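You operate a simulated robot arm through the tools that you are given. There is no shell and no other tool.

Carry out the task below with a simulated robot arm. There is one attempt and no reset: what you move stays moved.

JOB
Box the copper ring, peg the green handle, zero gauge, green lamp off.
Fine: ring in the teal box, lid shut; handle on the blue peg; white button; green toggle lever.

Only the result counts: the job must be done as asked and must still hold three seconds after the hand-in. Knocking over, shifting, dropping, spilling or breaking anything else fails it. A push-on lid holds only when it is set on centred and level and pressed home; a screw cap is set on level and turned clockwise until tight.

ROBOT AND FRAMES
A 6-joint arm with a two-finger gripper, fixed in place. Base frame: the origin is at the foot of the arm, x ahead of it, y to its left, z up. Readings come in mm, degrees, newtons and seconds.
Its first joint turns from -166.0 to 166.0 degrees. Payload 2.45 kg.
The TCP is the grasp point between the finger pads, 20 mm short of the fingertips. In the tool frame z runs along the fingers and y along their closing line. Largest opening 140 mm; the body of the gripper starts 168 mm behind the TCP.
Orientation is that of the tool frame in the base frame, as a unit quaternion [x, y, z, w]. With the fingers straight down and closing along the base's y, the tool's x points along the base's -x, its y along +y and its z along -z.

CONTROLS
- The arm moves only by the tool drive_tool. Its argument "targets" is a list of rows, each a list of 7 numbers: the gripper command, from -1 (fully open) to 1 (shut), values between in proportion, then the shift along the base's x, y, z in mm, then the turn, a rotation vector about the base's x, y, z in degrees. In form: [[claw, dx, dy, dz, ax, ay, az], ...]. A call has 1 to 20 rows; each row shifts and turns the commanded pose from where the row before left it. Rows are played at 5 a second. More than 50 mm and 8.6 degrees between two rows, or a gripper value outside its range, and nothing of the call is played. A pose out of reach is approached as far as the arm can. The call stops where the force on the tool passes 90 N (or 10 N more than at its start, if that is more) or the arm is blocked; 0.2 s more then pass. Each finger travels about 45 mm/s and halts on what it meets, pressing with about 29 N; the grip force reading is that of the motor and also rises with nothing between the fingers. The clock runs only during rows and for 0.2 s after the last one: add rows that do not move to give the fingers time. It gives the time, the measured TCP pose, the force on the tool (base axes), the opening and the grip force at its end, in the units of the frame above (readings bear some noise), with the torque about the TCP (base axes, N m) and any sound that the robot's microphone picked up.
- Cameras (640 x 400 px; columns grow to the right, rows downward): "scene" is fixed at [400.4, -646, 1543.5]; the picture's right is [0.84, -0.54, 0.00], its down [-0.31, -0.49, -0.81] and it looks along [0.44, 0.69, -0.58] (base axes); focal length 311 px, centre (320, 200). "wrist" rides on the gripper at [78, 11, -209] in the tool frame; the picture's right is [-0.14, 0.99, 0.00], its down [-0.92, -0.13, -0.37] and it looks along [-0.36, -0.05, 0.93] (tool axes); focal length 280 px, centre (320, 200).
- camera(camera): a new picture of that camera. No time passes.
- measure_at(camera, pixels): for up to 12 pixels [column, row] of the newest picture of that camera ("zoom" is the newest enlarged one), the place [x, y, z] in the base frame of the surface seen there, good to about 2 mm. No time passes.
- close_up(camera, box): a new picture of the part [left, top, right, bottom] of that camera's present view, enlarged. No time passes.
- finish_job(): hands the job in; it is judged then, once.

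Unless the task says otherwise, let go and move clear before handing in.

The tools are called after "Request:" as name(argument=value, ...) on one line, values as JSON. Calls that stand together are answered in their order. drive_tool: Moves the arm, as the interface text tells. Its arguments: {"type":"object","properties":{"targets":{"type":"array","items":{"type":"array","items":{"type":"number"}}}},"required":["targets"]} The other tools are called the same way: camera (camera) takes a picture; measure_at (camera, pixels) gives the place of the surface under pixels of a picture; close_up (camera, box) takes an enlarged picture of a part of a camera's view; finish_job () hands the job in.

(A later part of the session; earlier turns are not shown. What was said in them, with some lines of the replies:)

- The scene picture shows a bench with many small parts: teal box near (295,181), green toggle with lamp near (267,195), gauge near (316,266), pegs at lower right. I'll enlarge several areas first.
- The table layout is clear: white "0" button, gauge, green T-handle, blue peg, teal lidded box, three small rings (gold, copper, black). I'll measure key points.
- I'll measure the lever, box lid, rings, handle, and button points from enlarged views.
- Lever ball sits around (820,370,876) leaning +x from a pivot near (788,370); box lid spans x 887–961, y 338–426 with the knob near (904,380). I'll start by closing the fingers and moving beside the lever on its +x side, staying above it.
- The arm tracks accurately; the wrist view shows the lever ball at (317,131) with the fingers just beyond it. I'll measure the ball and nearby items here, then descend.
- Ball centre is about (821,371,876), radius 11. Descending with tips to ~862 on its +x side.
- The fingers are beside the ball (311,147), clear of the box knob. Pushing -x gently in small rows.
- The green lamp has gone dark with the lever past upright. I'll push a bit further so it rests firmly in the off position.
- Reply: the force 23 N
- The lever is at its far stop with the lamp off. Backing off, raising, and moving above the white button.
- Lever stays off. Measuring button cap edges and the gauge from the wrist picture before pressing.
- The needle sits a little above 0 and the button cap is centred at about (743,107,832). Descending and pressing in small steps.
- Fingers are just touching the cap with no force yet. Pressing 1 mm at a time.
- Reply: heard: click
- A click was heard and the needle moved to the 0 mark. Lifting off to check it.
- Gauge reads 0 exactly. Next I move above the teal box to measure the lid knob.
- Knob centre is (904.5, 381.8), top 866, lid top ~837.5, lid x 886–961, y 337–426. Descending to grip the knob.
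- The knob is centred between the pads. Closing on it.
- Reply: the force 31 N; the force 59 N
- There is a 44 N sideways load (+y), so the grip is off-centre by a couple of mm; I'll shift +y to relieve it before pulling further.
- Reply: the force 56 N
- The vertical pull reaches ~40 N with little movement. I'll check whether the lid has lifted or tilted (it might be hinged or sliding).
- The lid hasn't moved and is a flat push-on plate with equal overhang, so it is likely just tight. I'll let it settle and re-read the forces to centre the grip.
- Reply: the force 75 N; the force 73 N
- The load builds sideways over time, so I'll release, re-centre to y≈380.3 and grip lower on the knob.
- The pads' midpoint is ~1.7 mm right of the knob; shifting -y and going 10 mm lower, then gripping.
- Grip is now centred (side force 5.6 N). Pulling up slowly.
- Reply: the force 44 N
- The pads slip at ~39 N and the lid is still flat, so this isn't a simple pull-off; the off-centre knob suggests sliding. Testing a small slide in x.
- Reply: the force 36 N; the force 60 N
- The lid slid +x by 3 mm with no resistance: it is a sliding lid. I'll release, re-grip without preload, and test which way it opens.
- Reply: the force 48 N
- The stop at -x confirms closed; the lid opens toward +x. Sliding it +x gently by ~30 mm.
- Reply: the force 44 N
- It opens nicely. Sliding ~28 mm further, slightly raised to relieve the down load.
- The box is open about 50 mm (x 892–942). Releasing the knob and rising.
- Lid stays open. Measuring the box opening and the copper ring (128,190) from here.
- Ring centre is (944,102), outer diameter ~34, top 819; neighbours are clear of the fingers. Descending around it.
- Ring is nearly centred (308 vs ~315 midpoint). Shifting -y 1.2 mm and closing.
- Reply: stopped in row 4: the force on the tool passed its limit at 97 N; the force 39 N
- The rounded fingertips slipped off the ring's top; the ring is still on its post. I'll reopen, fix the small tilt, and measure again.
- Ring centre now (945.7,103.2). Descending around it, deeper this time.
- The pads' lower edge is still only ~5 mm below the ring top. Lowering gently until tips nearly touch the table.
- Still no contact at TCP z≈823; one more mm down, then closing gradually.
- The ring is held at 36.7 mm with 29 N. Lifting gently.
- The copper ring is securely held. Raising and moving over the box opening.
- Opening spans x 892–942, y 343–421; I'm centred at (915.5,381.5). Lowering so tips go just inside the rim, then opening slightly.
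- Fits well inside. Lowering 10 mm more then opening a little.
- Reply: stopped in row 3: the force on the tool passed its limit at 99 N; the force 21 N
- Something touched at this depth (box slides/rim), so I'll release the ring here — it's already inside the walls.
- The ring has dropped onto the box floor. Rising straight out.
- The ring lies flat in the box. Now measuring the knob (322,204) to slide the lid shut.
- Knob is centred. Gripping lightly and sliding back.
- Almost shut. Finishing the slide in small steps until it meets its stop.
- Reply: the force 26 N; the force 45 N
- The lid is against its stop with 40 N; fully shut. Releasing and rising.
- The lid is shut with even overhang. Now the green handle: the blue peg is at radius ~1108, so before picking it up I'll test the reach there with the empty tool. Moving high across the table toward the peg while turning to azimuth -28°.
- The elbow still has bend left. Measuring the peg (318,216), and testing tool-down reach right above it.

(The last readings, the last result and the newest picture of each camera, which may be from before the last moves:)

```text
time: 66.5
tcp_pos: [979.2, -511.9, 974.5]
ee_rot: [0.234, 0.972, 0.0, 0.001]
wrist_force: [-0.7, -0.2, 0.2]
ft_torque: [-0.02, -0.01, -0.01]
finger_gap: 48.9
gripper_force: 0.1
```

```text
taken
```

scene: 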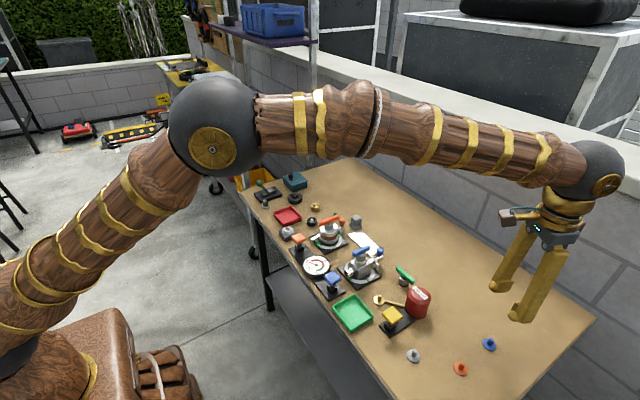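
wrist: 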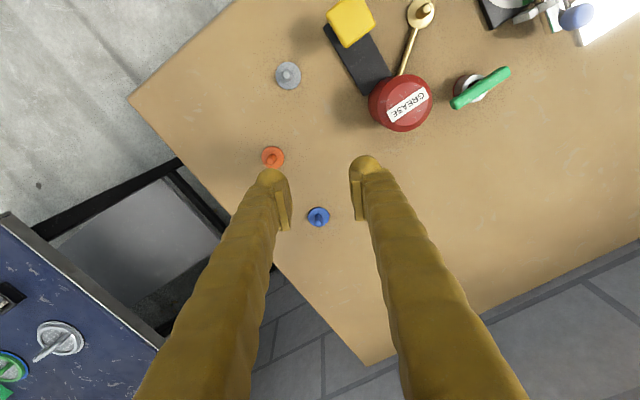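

Vertical reach works at z 974. Testing lower, to z≈870 (still above the peg top 824).

Request:
drive_tool(targets=[[0.3, 0, 0, -40, 0, 0, 0], [0.3, 0, 0, -40, 0, 0, 0], [0.3, 0, 0, -24, 0, 0, 0], [0.3, 0, 0, 0, 0, 0, 0]])

Request:
camera(camera="wrist")

Request:
close_up(camera="wrist", box=[240, 120, 400, 220])

Request:
camera(camera="scene")

```text
time: 67.5
tcp_pos: [978.6, -511.8, 868.9]
ee_rot: [0.234, 0.972, 0.001, 0.002]
wrist_force: [0.8, -0.4, 0.4]
ft_torque: [-0.01, -0.02, -0.01]
finger_gap: 49.0
gripper_force: 0.0
```

```text
taken
```

wrist: 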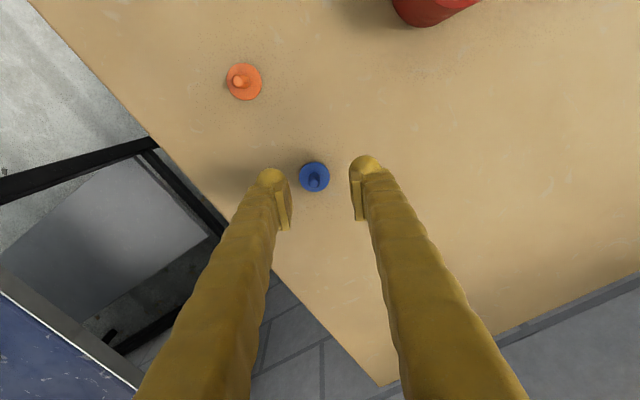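

```text
4.00 times, centred on (320, 170) of wrist
```

zoom: 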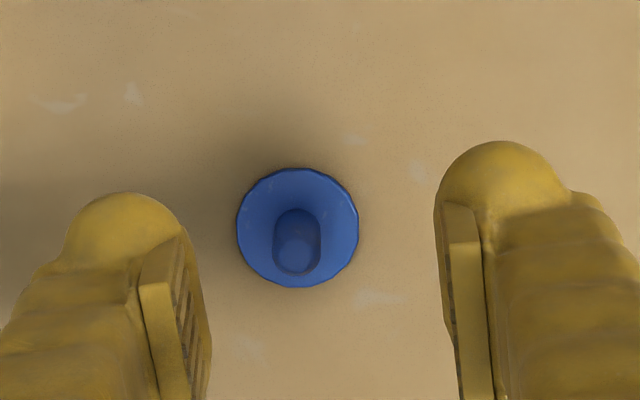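

```text
taken
```

scene: 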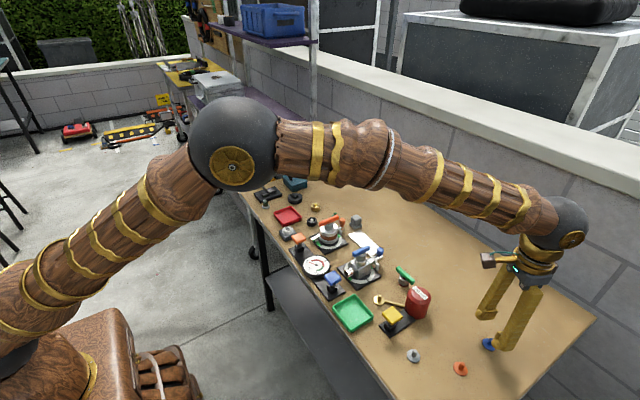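

The tool-down pose reaches the peg, so no tilt is needed. Measuring the peg precisely.

Request:
close_up(camera="wrist", box=[288, 150, 352, 190])

Request:
measure_at(camera="zoom", pixels=[[265, 265], [235, 255], [295, 255], [265, 285], [265, 245], [115, 210], [405, 210], [260, 80], [265, 310], [160, 130], [370, 120], [160, 280]])

```text
10.00 times, centred on (320, 170) of wrist
```

zoom: 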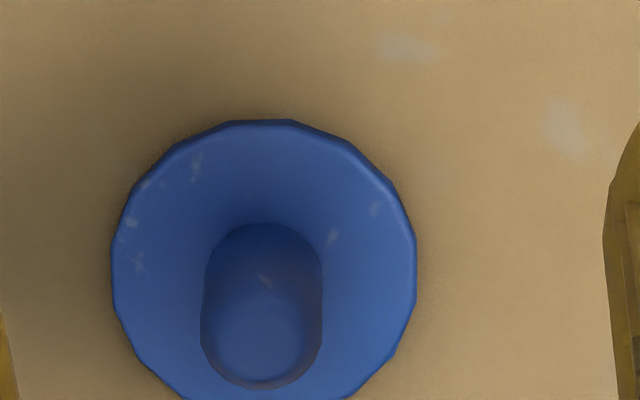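

```text
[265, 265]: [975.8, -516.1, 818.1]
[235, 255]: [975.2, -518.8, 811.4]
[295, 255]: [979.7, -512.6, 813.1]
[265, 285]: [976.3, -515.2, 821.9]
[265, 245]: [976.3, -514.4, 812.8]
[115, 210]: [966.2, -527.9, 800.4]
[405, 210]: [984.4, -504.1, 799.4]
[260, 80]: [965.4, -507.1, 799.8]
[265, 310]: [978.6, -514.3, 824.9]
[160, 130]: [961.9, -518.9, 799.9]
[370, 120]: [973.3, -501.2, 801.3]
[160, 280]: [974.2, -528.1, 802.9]
```

Request:
measure_at(camera="zoom", pixels=[[122, 258], [406, 258], [265, 128], [260, 340], [210, 335], [312, 335], [260, 375], [260, 305], [140, 345], [390, 345], [165, 165], [370, 170]])

```text
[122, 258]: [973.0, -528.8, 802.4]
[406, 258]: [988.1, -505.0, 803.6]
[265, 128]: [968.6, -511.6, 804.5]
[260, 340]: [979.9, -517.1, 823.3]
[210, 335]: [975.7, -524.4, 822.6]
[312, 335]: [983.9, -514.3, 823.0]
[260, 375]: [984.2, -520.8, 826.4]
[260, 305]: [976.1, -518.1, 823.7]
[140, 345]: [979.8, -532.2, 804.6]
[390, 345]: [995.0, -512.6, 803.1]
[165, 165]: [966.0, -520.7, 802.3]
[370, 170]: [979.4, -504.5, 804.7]
```

Peg axis ≈ (980, -517), top 824, diameter ~13. Rising and moving above the green handle, turning the tool so it closes along x.

Request:
drive_tool(targets=[[0.3, 0, 0, 45, 0, 0, -4], [0.3, 0, 0, 45, 0, 0, -7], [0.3, 0, 20, 20, 0, 0, -8], [0.3, -6, 30, 0, 0, 0, -8], [0.3, -6, 35, 0, 0, 0, -8], [0.3, -6, 35, 0, 0, 0, -8], [0.3, -6, 35, 0, 0, 0, -8], [0.3, -6, 40, 0, 0, 0, -8], [0.3, -6, 40, 0, 0, 0, -4], [0.3, -5, 30, 0, 0, 0, 0], [0.3, 0, 0, 0, 0, 0, 0]])

Request:
camera(camera="wrist")

Request:
measure_at(camera="scene", pixels=[[415, 293], [420, 291], [425, 296], [410, 296]])

```text
time: 69.9
tcp_pos: [939.1, -247.1, 977.9]
ee_rot: [0.707, 0.707, 0.0, 0.002]
wrist_force: [0.4, -0.3, -0.2]
ft_torque: [0.0, 0.04, -0.01]
finger_gap: 49.0
gripper_force: 0.1
```

```text
taken
```

wrist: 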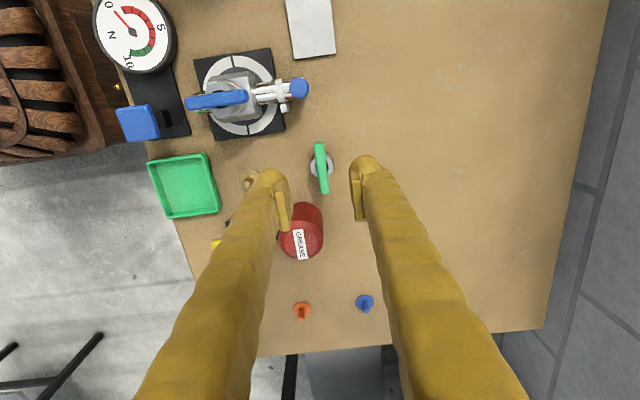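

```text
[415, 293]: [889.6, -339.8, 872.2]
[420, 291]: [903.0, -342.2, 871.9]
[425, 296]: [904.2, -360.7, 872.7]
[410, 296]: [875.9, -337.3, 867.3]
```

Request:
close_up(camera="wrist", box=[288, 135, 368, 185])

Request:
close_up(camera="wrist", box=[296, 138, 352, 198])

```text
8.00 times, centred on (328, 160) of wrist
```

zoom: 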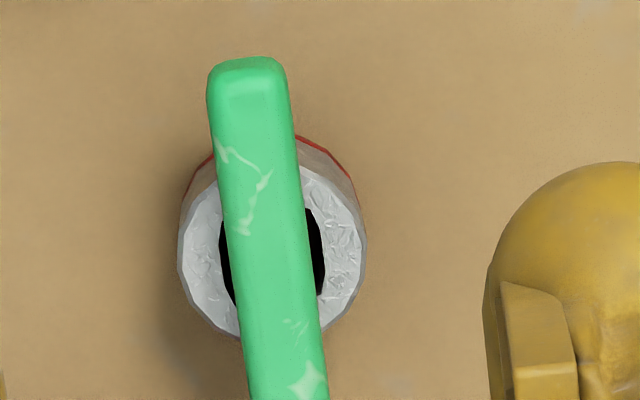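

```text
6.67 times, centred on (324, 168) of wrist
```

zoom: 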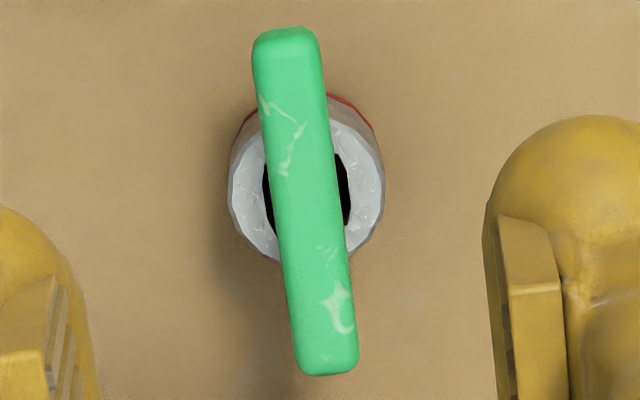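

Request:
measure_at(camera="zoom", pixels=[[285, 40], [328, 360], [262, 60], [318, 60], [305, 200], [268, 200], [340, 200], [234, 195], [381, 195], [262, 255], [368, 235], [362, 120]])

Request:
measure_at(camera="zoom", pixels=[[255, 105], [365, 105], [375, 130], [240, 130], [332, 98], [250, 235], [375, 225], [250, 150], [375, 150]])

```text
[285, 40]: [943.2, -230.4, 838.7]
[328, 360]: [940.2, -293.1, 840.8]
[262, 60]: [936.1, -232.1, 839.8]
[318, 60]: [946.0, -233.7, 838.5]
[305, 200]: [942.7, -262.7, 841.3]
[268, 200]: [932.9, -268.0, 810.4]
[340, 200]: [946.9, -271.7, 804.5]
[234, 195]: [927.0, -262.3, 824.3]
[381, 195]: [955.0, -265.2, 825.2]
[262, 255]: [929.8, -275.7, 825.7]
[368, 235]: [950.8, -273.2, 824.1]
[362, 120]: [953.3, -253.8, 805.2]
```

```text
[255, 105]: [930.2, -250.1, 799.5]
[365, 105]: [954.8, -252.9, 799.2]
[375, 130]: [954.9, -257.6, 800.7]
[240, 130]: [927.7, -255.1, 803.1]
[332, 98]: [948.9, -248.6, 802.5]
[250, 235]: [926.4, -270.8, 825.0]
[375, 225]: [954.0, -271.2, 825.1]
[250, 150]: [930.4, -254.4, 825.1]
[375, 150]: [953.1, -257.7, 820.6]
```

Socket is a 28 mm cylinder centred at (941,-263), z ~804–825, with the bar above (z 827–842, 13 wide). I'll straddle the bar and grip the socket cylinder along x. Descending partway first.

Request:
drive_tool(targets=[[0.2, 2, -15.5, 0, 0, 0, 0], [0.2, 0, 0, -45, 0, 0, 0], [0.2, 0, 0, -45, 0, 0, 0], [0.2, 0, 0, 0, 0, 0, 0], [0.2, 0, 0, 0, 0, 0, 0]])

Request:
close_up(camera="wrist", box=[240, 120, 400, 220])

Request:
close_up(camera="scene", box=[370, 240, 434, 290])

```text
time: 71.1
tcp_pos: [942.2, -262.6, 888.2]
ee_rot: [0.707, 0.707, 0.0, 0.002]
wrist_force: [0.1, -0.3, -0.2]
ft_torque: [-0.04, -0.02, 0.0]
finger_gap: 56.0
gripper_force: 0.0
```

```text
4.00 times, centred on (320, 170) of wrist
```

zoom: 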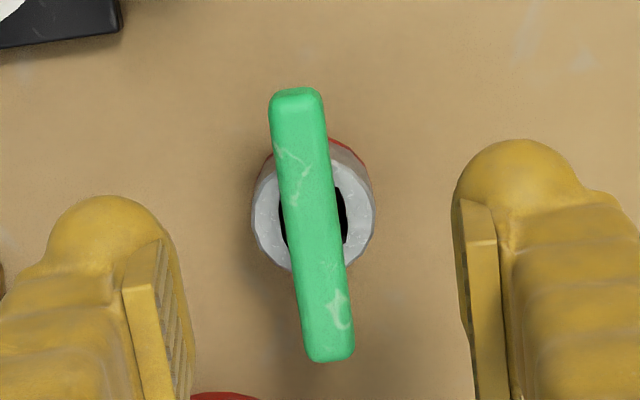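

```text
8.00 times, centred on (402, 265) of scene
```

zoom: 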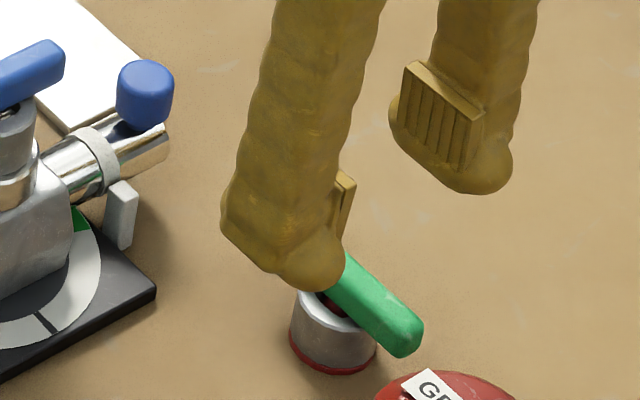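

Fingers straddle the handle evenly, clear of the can and valve. Descending to z≈827.

Request:
drive_tool(targets=[[0.2, 0, 0, -35, 0, 0, 0], [0.2, 0, 0, -20, 0, 0, 0], [0.2, 0, 0, -5, 0, 0, 0], [0.2, 0, 0, 0, 0, 0, 0], [0.2, 0, 0, 0, 0, 0, 0]])

Request:
close_up(camera="wrist", box=[240, 120, 400, 220])

Request:
close_up(camera="scene", box=[370, 240, 434, 290])

```text
time: 72.3
tcp_pos: [941.0, -262.7, 828.1]
ee_rot: [0.707, 0.707, 0.001, 0.001]
wrist_force: [-0.1, -0.1, 0.8]
ft_torque: [0.01, 0.0, -0.01]
finger_gap: 55.9
gripper_force: 0.1
```

```text
4.00 times, centred on (320, 170) of wrist
```

zoom: 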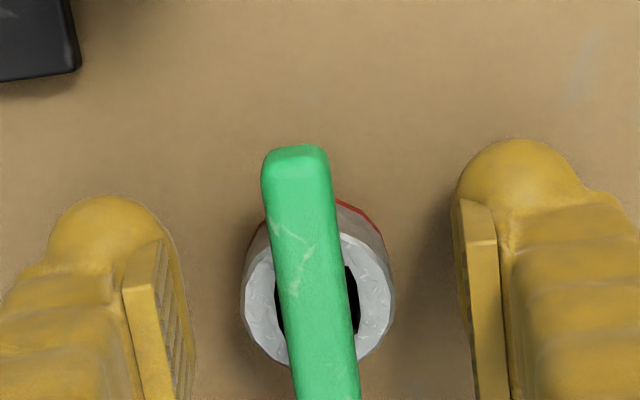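

```text
8.00 times, centred on (402, 265) of scene
```

zoom: 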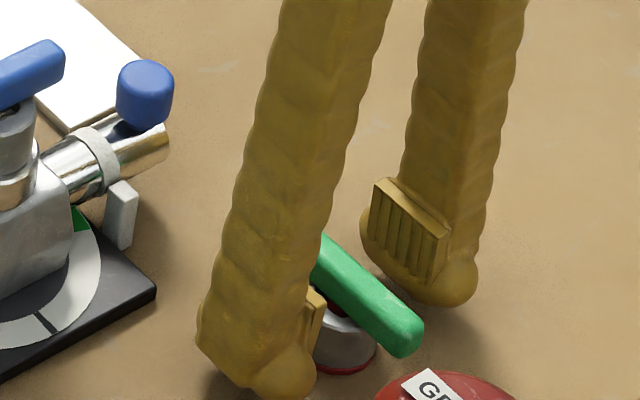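

Good alignment. Lowering 1.5 mm and closing on the socket.

Request:
drive_tool(targets=[[0.2, 0, 0, -1.5, 0, 0, 0], [0.5, 0, 0, 0, 0, 0, 0], [0.6, 0, 0, 0, 0, 0, 0], [0.7, 0, 0, 0, 0, 0, 0], [0.7, 0, 0, 0, 0, 0, 0], [0.8, 0, 0, 0, 0, 0, 0]])

Request:
close_up(camera="wrist", box=[240, 120, 400, 220])

Request:
close_up(camera="scene", box=[370, 240, 434, 290])

```text
time: 73.7
tcp_pos: [940.5, -263.0, 827.2]
ee_rot: [0.707, 0.707, 0.001, 0.002]
wrist_force: [0.4, -0.5, -0.1]
ft_torque: [-0.01, 0.03, 0.03]
finger_gap: 30.6
gripper_force: 29.4
```

```text
4.00 times, centred on (320, 170) of wrist
```

zoom: 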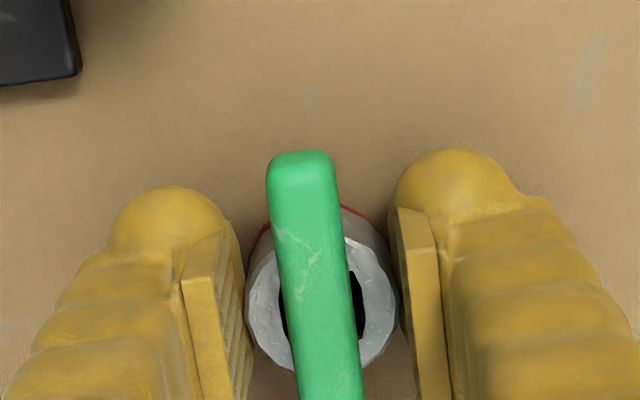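

```text
8.00 times, centred on (402, 265) of scene
```

zoom: 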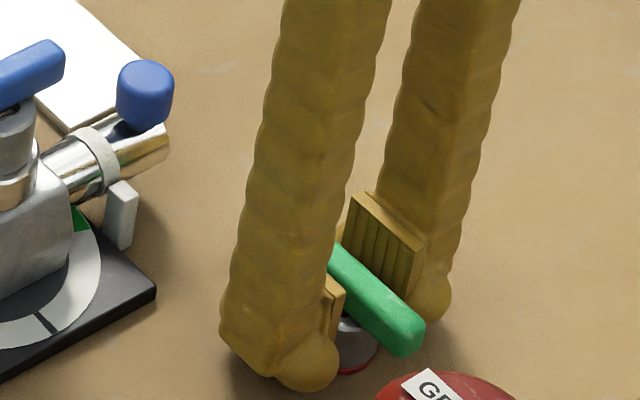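

Socket gripped at 30.6 mm with balanced forces. Lifting straight up.

Request:
drive_tool(targets=[[0.8, 0, 0, 2, 0, 0, 0], [0.8, 0, 0, 4, 0, 0, 0], [0.8, 0, 0, 6, 0, 0, 0], [0.8, 0, 0, 8, 0, 0, 0], [0.8, 0, 0, 15, 0, 0, 0], [0.8, 0, 0, 0, 0, 0, 0]])

Request:
close_up(camera="wrist", box=[240, 120, 400, 220])

Request:
close_up(camera="scene", box=[370, 240, 434, 290])

```text
time: 75.1
tcp_pos: [942.4, -262.5, 862.0]
ee_rot: [0.707, 0.707, 0.001, 0.002]
wrist_force: [0.7, 0.5, -0.6]
ft_torque: [0.01, -0.01, 0.01]
finger_gap: 30.4
gripper_force: 28.6
```

```text
4.00 times, centred on (320, 170) of wrist
```

zoom: 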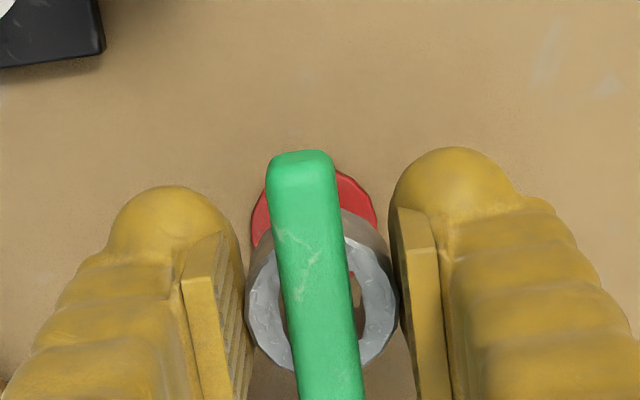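

```text
8.00 times, centred on (402, 265) of scene
```

zoom: 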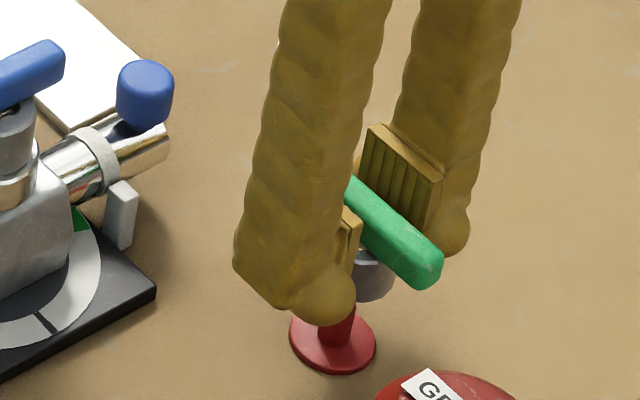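

The handle came off its red peg, level. Measuring the socket ring relative to the tool now.

Request:
close_up(camera="wrist", box=[288, 165, 352, 215])

```text
8.00 times, centred on (320, 190) of wrist
```

zoom: 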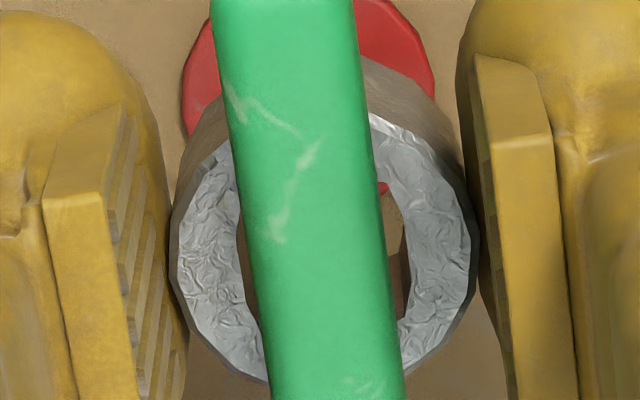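

Request:
measure_at(camera="zoom", pixels=[[180, 250], [465, 250], [210, 160], [430, 165], [215, 345], [445, 335], [262, 375], [405, 365], [240, 250], [408, 280], [200, 60], [425, 70]])

Request:
measure_at(camera="scene", pixels=[[403, 284], [399, 282], [408, 283], [403, 279], [404, 281]])

```text
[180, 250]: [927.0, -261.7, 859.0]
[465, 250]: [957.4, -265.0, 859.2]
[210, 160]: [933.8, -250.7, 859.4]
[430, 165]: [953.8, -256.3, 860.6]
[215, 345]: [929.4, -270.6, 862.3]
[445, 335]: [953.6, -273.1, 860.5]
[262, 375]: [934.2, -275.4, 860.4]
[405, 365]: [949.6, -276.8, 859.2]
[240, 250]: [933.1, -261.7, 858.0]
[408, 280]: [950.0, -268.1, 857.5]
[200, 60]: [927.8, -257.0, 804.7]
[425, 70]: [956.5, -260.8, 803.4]
```

```text
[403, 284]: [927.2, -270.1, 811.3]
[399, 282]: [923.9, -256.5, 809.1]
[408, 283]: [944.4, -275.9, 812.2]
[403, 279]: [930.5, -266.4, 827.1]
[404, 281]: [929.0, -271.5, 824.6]
```

Socket centre (942.2,-263.4) vs. tool is centred. Shift needed to the blue peg: (+37.8, -253.8). Raising above the can and moving over.

Request:
drive_tool(targets=[[0.8, 0, 0, 35, 0, 0, 0], [0.8, 0, 0, 35, 0, 0, 0], [0.8, 6.3, -42.3, 0, 0, 0, 0], [0.8, 6.3, -42.3, 0, 0, 0, 0], [0.8, 6.3, -42.3, 0, 0, 0, 0], [0.8, 6.3, -42.3, 0, 0, 0, 0], [0.8, 6.3, -42.3, 0, 0, 0, 0], [0.8, 6.3, -42.3, 0, 0, 0, 0], [0.8, 0, 0, 0, 0, 0, 0], [0.8, 0, 0, -40, 0, 0, 0], [0.8, 0, 0, -30, 0, 0, 0], [0.8, 0, 0, 0, 0, 0, 0], [0.8, 0, 0, 0, 0, 0, 0]])

Request:
camera(camera="wrist")

Request:
close_up(camera="wrist", box=[272, 150, 368, 220])

Request:
close_up(camera="scene", box=[460, 310, 524, 355])

```text
time: 77.9
tcp_pos: [979.8, -514.2, 860.2]
ee_rot: [0.708, 0.706, 0.0, 0.001]
wrist_force: [0.8, 0.0, -1.0]
ft_torque: [-0.02, 0.0, 0.01]
finger_gap: 30.7
gripper_force: 28.6
```

```text
taken
```

wrist: 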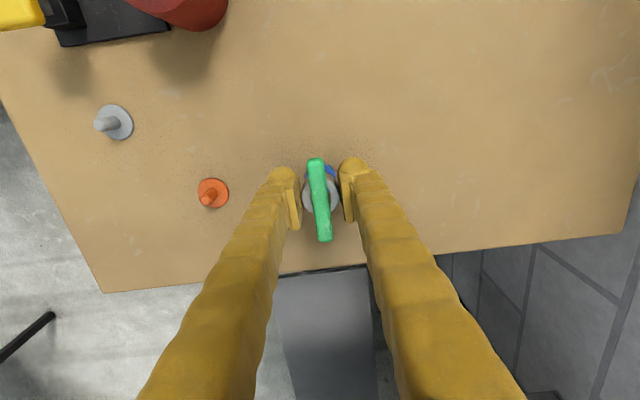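

```text
5.71 times, centred on (320, 185) of wrist
```

zoom: 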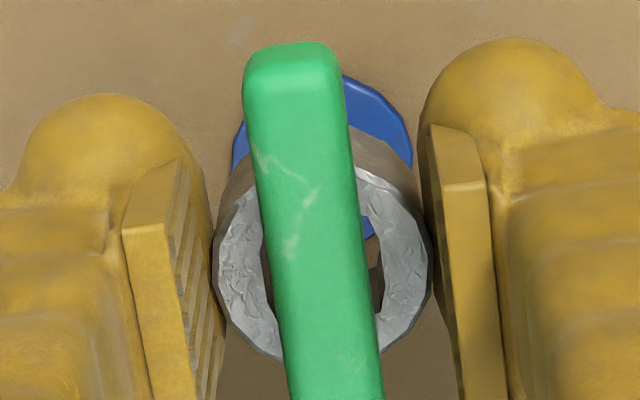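

```text
8.89 times, centred on (492, 332) of scene
```

zoom: 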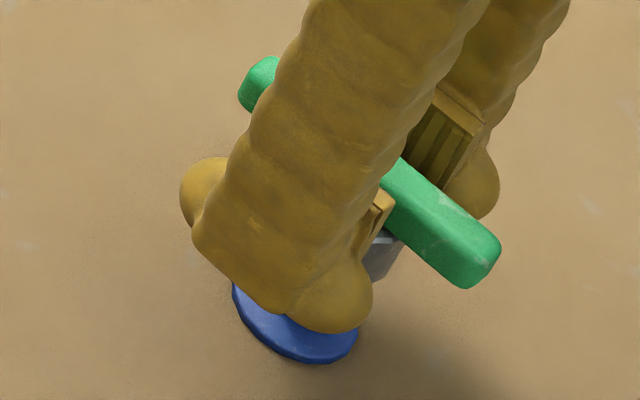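

Request:
measure_at(camera="zoom", pixels=[[240, 300], [345, 355]])

Request:
close_up(camera="wrist", box=[288, 155, 352, 205])

```text
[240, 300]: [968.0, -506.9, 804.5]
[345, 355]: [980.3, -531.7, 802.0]
```

```text
8.00 times, centred on (320, 180) of wrist
```

zoom: 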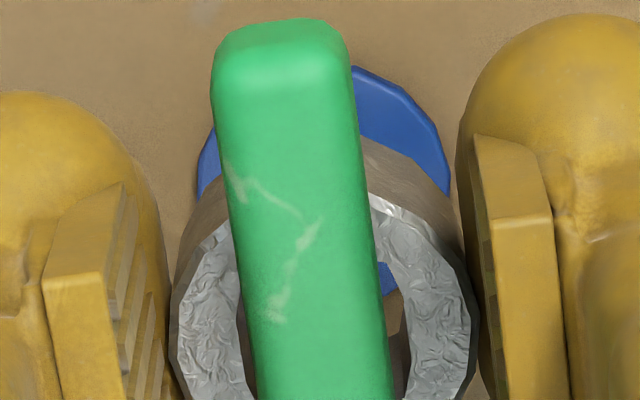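

Request:
measure_at(camera="zoom", pixels=[[180, 330], [465, 330], [205, 250], [430, 245], [203, 180], [445, 175], [210, 145], [358, 72], [400, 95], [430, 140], [385, 280], [205, 330]])

```text
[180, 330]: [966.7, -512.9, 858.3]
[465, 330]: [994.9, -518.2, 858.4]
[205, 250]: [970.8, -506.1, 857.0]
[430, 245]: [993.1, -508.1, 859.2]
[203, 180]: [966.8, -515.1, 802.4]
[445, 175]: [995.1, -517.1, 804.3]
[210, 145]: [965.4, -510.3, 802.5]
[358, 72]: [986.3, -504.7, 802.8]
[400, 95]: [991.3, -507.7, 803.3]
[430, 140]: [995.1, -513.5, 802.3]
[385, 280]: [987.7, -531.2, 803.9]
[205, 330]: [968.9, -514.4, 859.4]
```

From the same picture: socket centre ≈ (980.6,-517.2), peg flange centre ≈ (981,-517.9). Applying a small correction (+0.9,-0.8) and descending slowly.

Request:
drive_tool(targets=[[0.8, 0.9, -0.8, 0, 0, 0, 0], [0.8, 0, 0, -5, 0, 0, 0], [0.8, 0, 0, -4, 0, 0, 0], [0.8, 0, 0, -2, 0, 0, 0], [0.8, 0, 0, 0, 0, 0, 0]])

Request:
close_up(camera="wrist", box=[288, 155, 352, 205])

Request:
close_up(camera="scene", box=[460, 310, 524, 355])

```text
time: 79.1
tcp_pos: [979.5, -516.5, 850.1]
ee_rot: [0.707, 0.707, 0.0, 0.002]
wrist_force: [0.3, 0.4, -0.9]
ft_torque: [-0.04, -0.04, 0.0]
finger_gap: 30.4
gripper_force: 28.7
```

```text
8.00 times, centred on (320, 180) of wrist
```

zoom: 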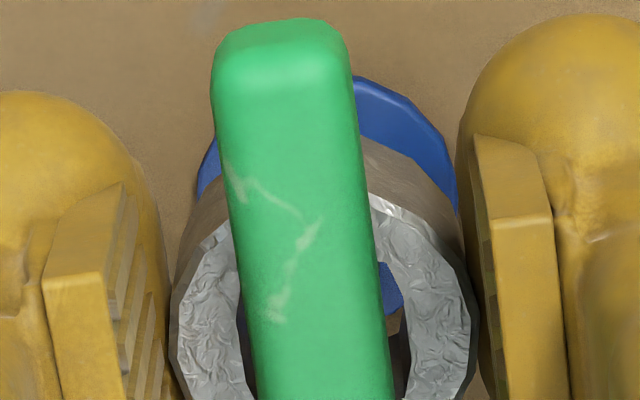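

```text
8.89 times, centred on (492, 332) of scene
```

zoom: 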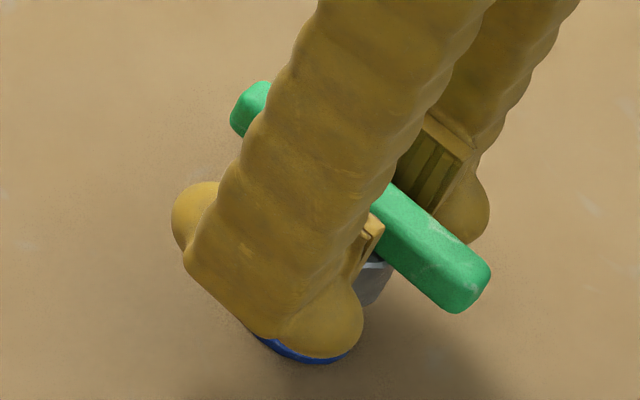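

Peg is hidden exactly beneath the bar, as expected when aligned. Descending in 1 mm steps watching force.

Request:
drive_tool(targets=[[0.8, 0, 0, -1, 0, 0, 0], [0.8, 0, 0, -1, 0, 0, 0], [0.8, 0, 0, -1, 0, 0, 0], [0.8, 0, 0, -1, 0, 0, 0], [0.8, 0, 0, -1, 0, 0, 0]])

```text
time: 80.3
tcp_pos: [978.3, -515.7, 845.9]
ee_rot: [0.706, 0.708, 0.0, 0.002]
wrist_force: [0.1, -0.3, -2.5]
ft_torque: [-0.01, -0.01, 0.0]
finger_gap: 30.2
gripper_force: 29.3
```

Request:
drive_tool(targets=[[0.8, 0, 0, -1, 0, 0, 0], [0.8, 0, 0, -1, 0, 0, 0], [0.8, 0, 0, -1, 0, 0, 0], [0.8, 0, 0, -1, 0, 0, 0]])

Request:
close_up(camera="wrist", box=[288, 155, 352, 205])

```text
time: 81.3
tcp_pos: [978.5, -516.2, 842.7]
ee_rot: [0.707, 0.707, 0.0, 0.001]
wrist_force: [-0.1, -0.1, -0.6]
ft_torque: [-0.02, 0.03, 0.0]
finger_gap: 30.4
gripper_force: 28.8
```

```text
8.00 times, centred on (320, 180) of wrist
```

zoom: 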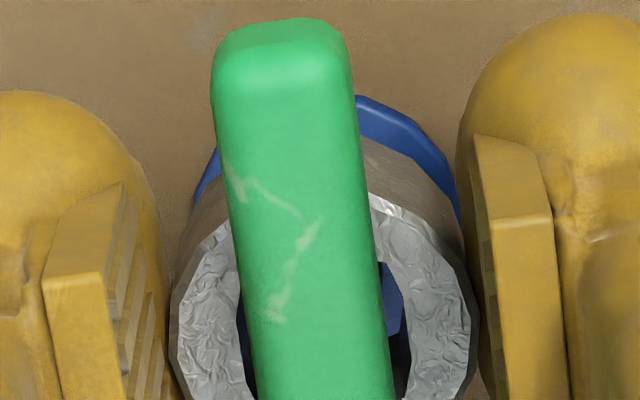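

No resistance; blue is now visible on both sides inside the bore, so the socket is going over the peg. Continuing down.

Request:
drive_tool(targets=[[0.8, 0, 0, -2, 0, 0, 0], [0.8, 0, 0, -2, 0, 0, 0], [0.8, 0, 0, -2, 0, 0, 0], [0.8, 0, 0, -2, 0, 0, 0], [0.8, 0, 0, -2, 0, 0, 0]])

Request:
close_up(camera="wrist", box=[288, 155, 352, 205])

Request:
close_up(camera="scene", box=[460, 310, 524, 355])

```text
time: 82.5
tcp_pos: [978.6, -516.2, 833.2]
ee_rot: [0.707, 0.707, 0.0, 0.002]
wrist_force: [0.7, -0.8, -1.2]
ft_torque: [0.01, -0.03, -0.01]
finger_gap: 30.6
gripper_force: 29.1
```

```text
8.00 times, centred on (320, 180) of wrist
```

zoom: 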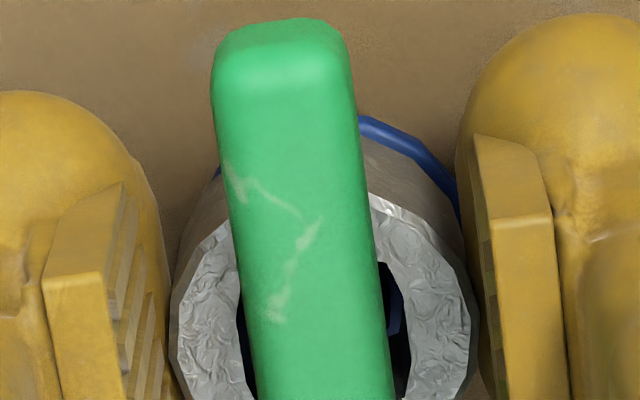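

```text
8.89 times, centred on (492, 332) of scene
```

zoom: 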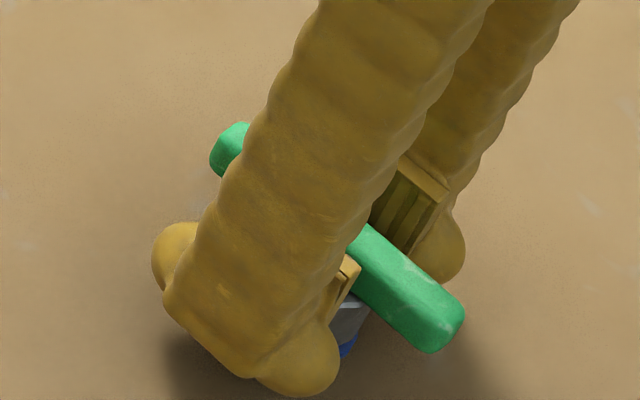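

Request:
drive_tool(targets=[[0.8, 0, 0, -2, 0, 0, 0], [0.8, 0, 0, -1, 0, 0, 0], [0.8, 0, 0, -1, 0, 0, 0], [0.8, 0, 0, 0, 0, 0, 0]])

Request:
close_up(camera="scene", box=[470, 325, 518, 355])

```text
time: 83.5
tcp_pos: [979.7, -515.6, 828.5]
ee_rot: [0.708, 0.707, -0.001, 0.001]
wrist_force: [0.3, -0.4, -1.3]
ft_torque: [-0.01, 0.03, 0.01]
finger_gap: 30.3
gripper_force: 29.3
```

```text
13.33 times, centred on (494, 340) of scene
```

zoom: 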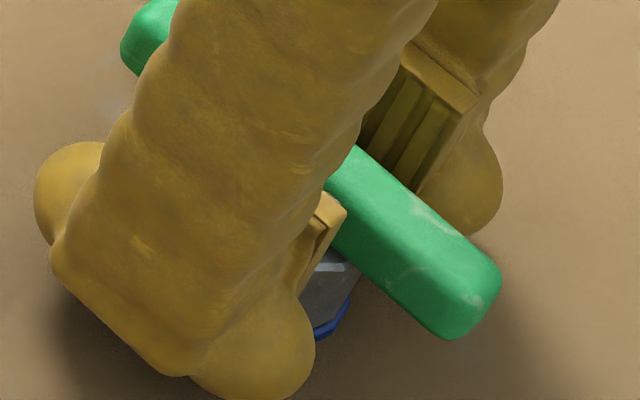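

Nearly seated; one more mm, then release gently.

Request:
drive_tool(targets=[[0.8, 0, 0, -0.7, 0, 0, 0], [0.8, 0, 0, -0.7, 0, 0, 0], [0.8, 0, 0, 0, 0, 0, 0]])

Request:
drive_tool(targets=[[0.5, 0, 0, 0, 0, 0, 0], [0.2, 0, 0, 0, 0, 0, 0], [0.2, 0, 0, 0, 0, 0, 0], [0.2, 0, 0, 0, 0, 0, 0]])

Request:
close_up(camera="scene", box=[460, 310, 524, 355])

Request:
close_up(camera="wrist", box=[240, 120, 400, 220])

```text
time: 84.3
tcp_pos: [979.7, -516.1, 828.0]
ee_rot: [0.707, 0.707, 0.0, 0.001]
wrist_force: [-1.0, -0.6, 2.8]
ft_torque: [-0.06, 0.02, 0.0]
finger_gap: 30.4
gripper_force: 29.1
```

```text
time: 85.3
tcp_pos: [980.0, -515.8, 827.7]
ee_rot: [0.707, 0.707, 0.0, 0.001]
wrist_force: [-0.3, 0.1, 0.2]
ft_torque: [0.01, -0.01, 0.0]
finger_gap: 56.0
gripper_force: 0.0
```

```text
8.89 times, centred on (492, 332) of scene
```

zoom: 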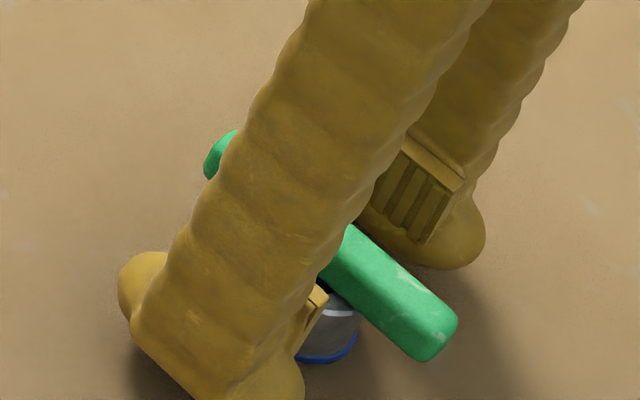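

```text
4.00 times, centred on (320, 170) of wrist
```

zoom: 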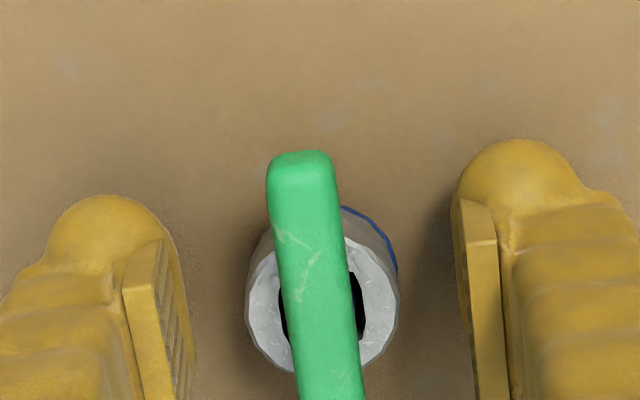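

The handle is seated on the blue flange. Rising straight up and retreating.

Request:
drive_tool(targets=[[0.2, 0, 0, 10, 0, 0, 0], [0.2, 0, 0, 40, 0, 0, 0], [0.2, 0, 0, 50, 0, 0, 0], [0.2, -10, 20, 40, 0, 0, 0], [0.2, -40, 20, 20, 0, 0, 0], [0.2, -45, 10, 0, 0, 0, 0], [0.2, -45, 10, 0, 0, 0, 0], [0.2, -45, 10, 0, 0, 0, 0], [0.2, 0, 0, 0, 0, 0, 0], [0.2, 0, 0, 0, 0, 0, 0]])

Request:
camera(camera="scene")

Request:
close_up(camera="scene", box=[460, 310, 524, 355])

Request:
close_up(camera="scene", box=[240, 160, 340, 222])

Request:
close_up(camera="scene", box=[275, 210, 435, 310])

```text
time: 87.5
tcp_pos: [791.5, -447.1, 989.2]
ee_rot: [0.707, 0.707, 0.0, 0.001]
wrist_force: [0.3, -0.1, 0.9]
ft_torque: [0.02, 0.0, 0.02]
finger_gap: 55.9
gripper_force: 0.1
```

```text
taken
```

scene: 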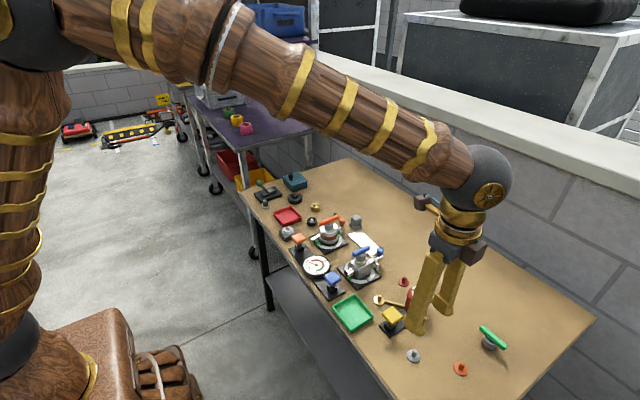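

```text
8.89 times, centred on (492, 332) of scene
```

zoom: 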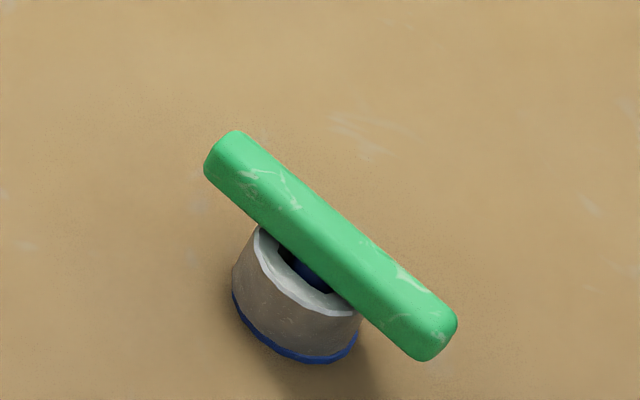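

```text
6.40 times, centred on (290, 191) of scene
```

zoom: 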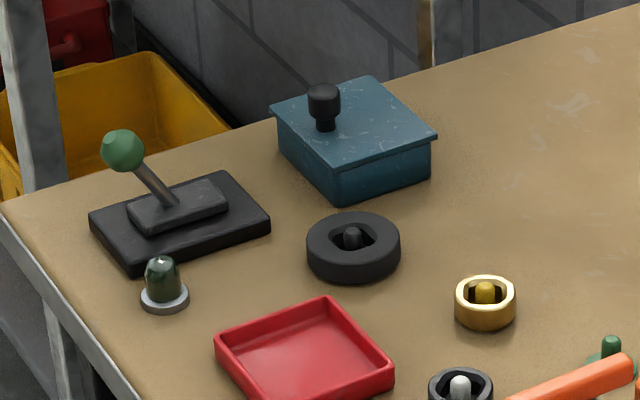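

```text
4.00 times, centred on (355, 260) of scene
```

zoom: 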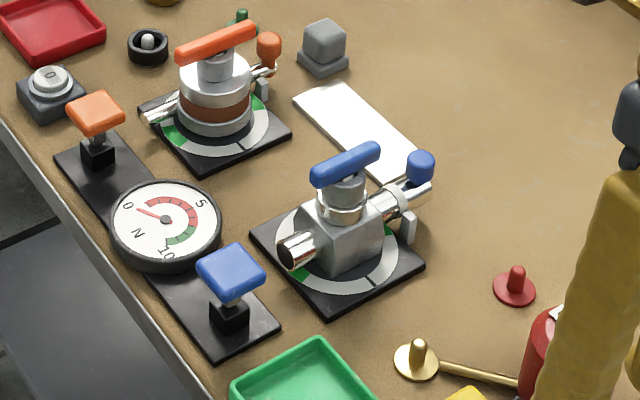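

The pictures show every part done. The handle sits level on the blue peg, the box is shut with the ring inside, the gauge reads 0, and the green lamp is off. The arm is clear, so I'm handing in.

Request:
finish_job()

```text
The job is handed in.
```

I did all four parts and handed the job in. I haven't seen how it was judged. My last pictures, taken just before the hand-in, showed:

- **Copper ring:** it lies flat in the teal box. The lid turned out to slide rather than push on, and it is slid fully shut against its stop.
- **Green handle:** it came off the red peg and now sits level on the blue peg, resting on the flange.
- **Gauge:** I pressed the white button once and heard a click. The needle now points at 0.
- **Green lamp:** the green toggle lever is at its far stop and the lamp is dark.

The force limit stopped the arm twice during the ring work. The first time, the fingers slipped off the ring and I gripped it again. The second time, they touched something inside the box and I let the ring drop the last 15–20 mm. I saw nothing else on the bench knocked over or moved, and the arm was clear when I handed in.
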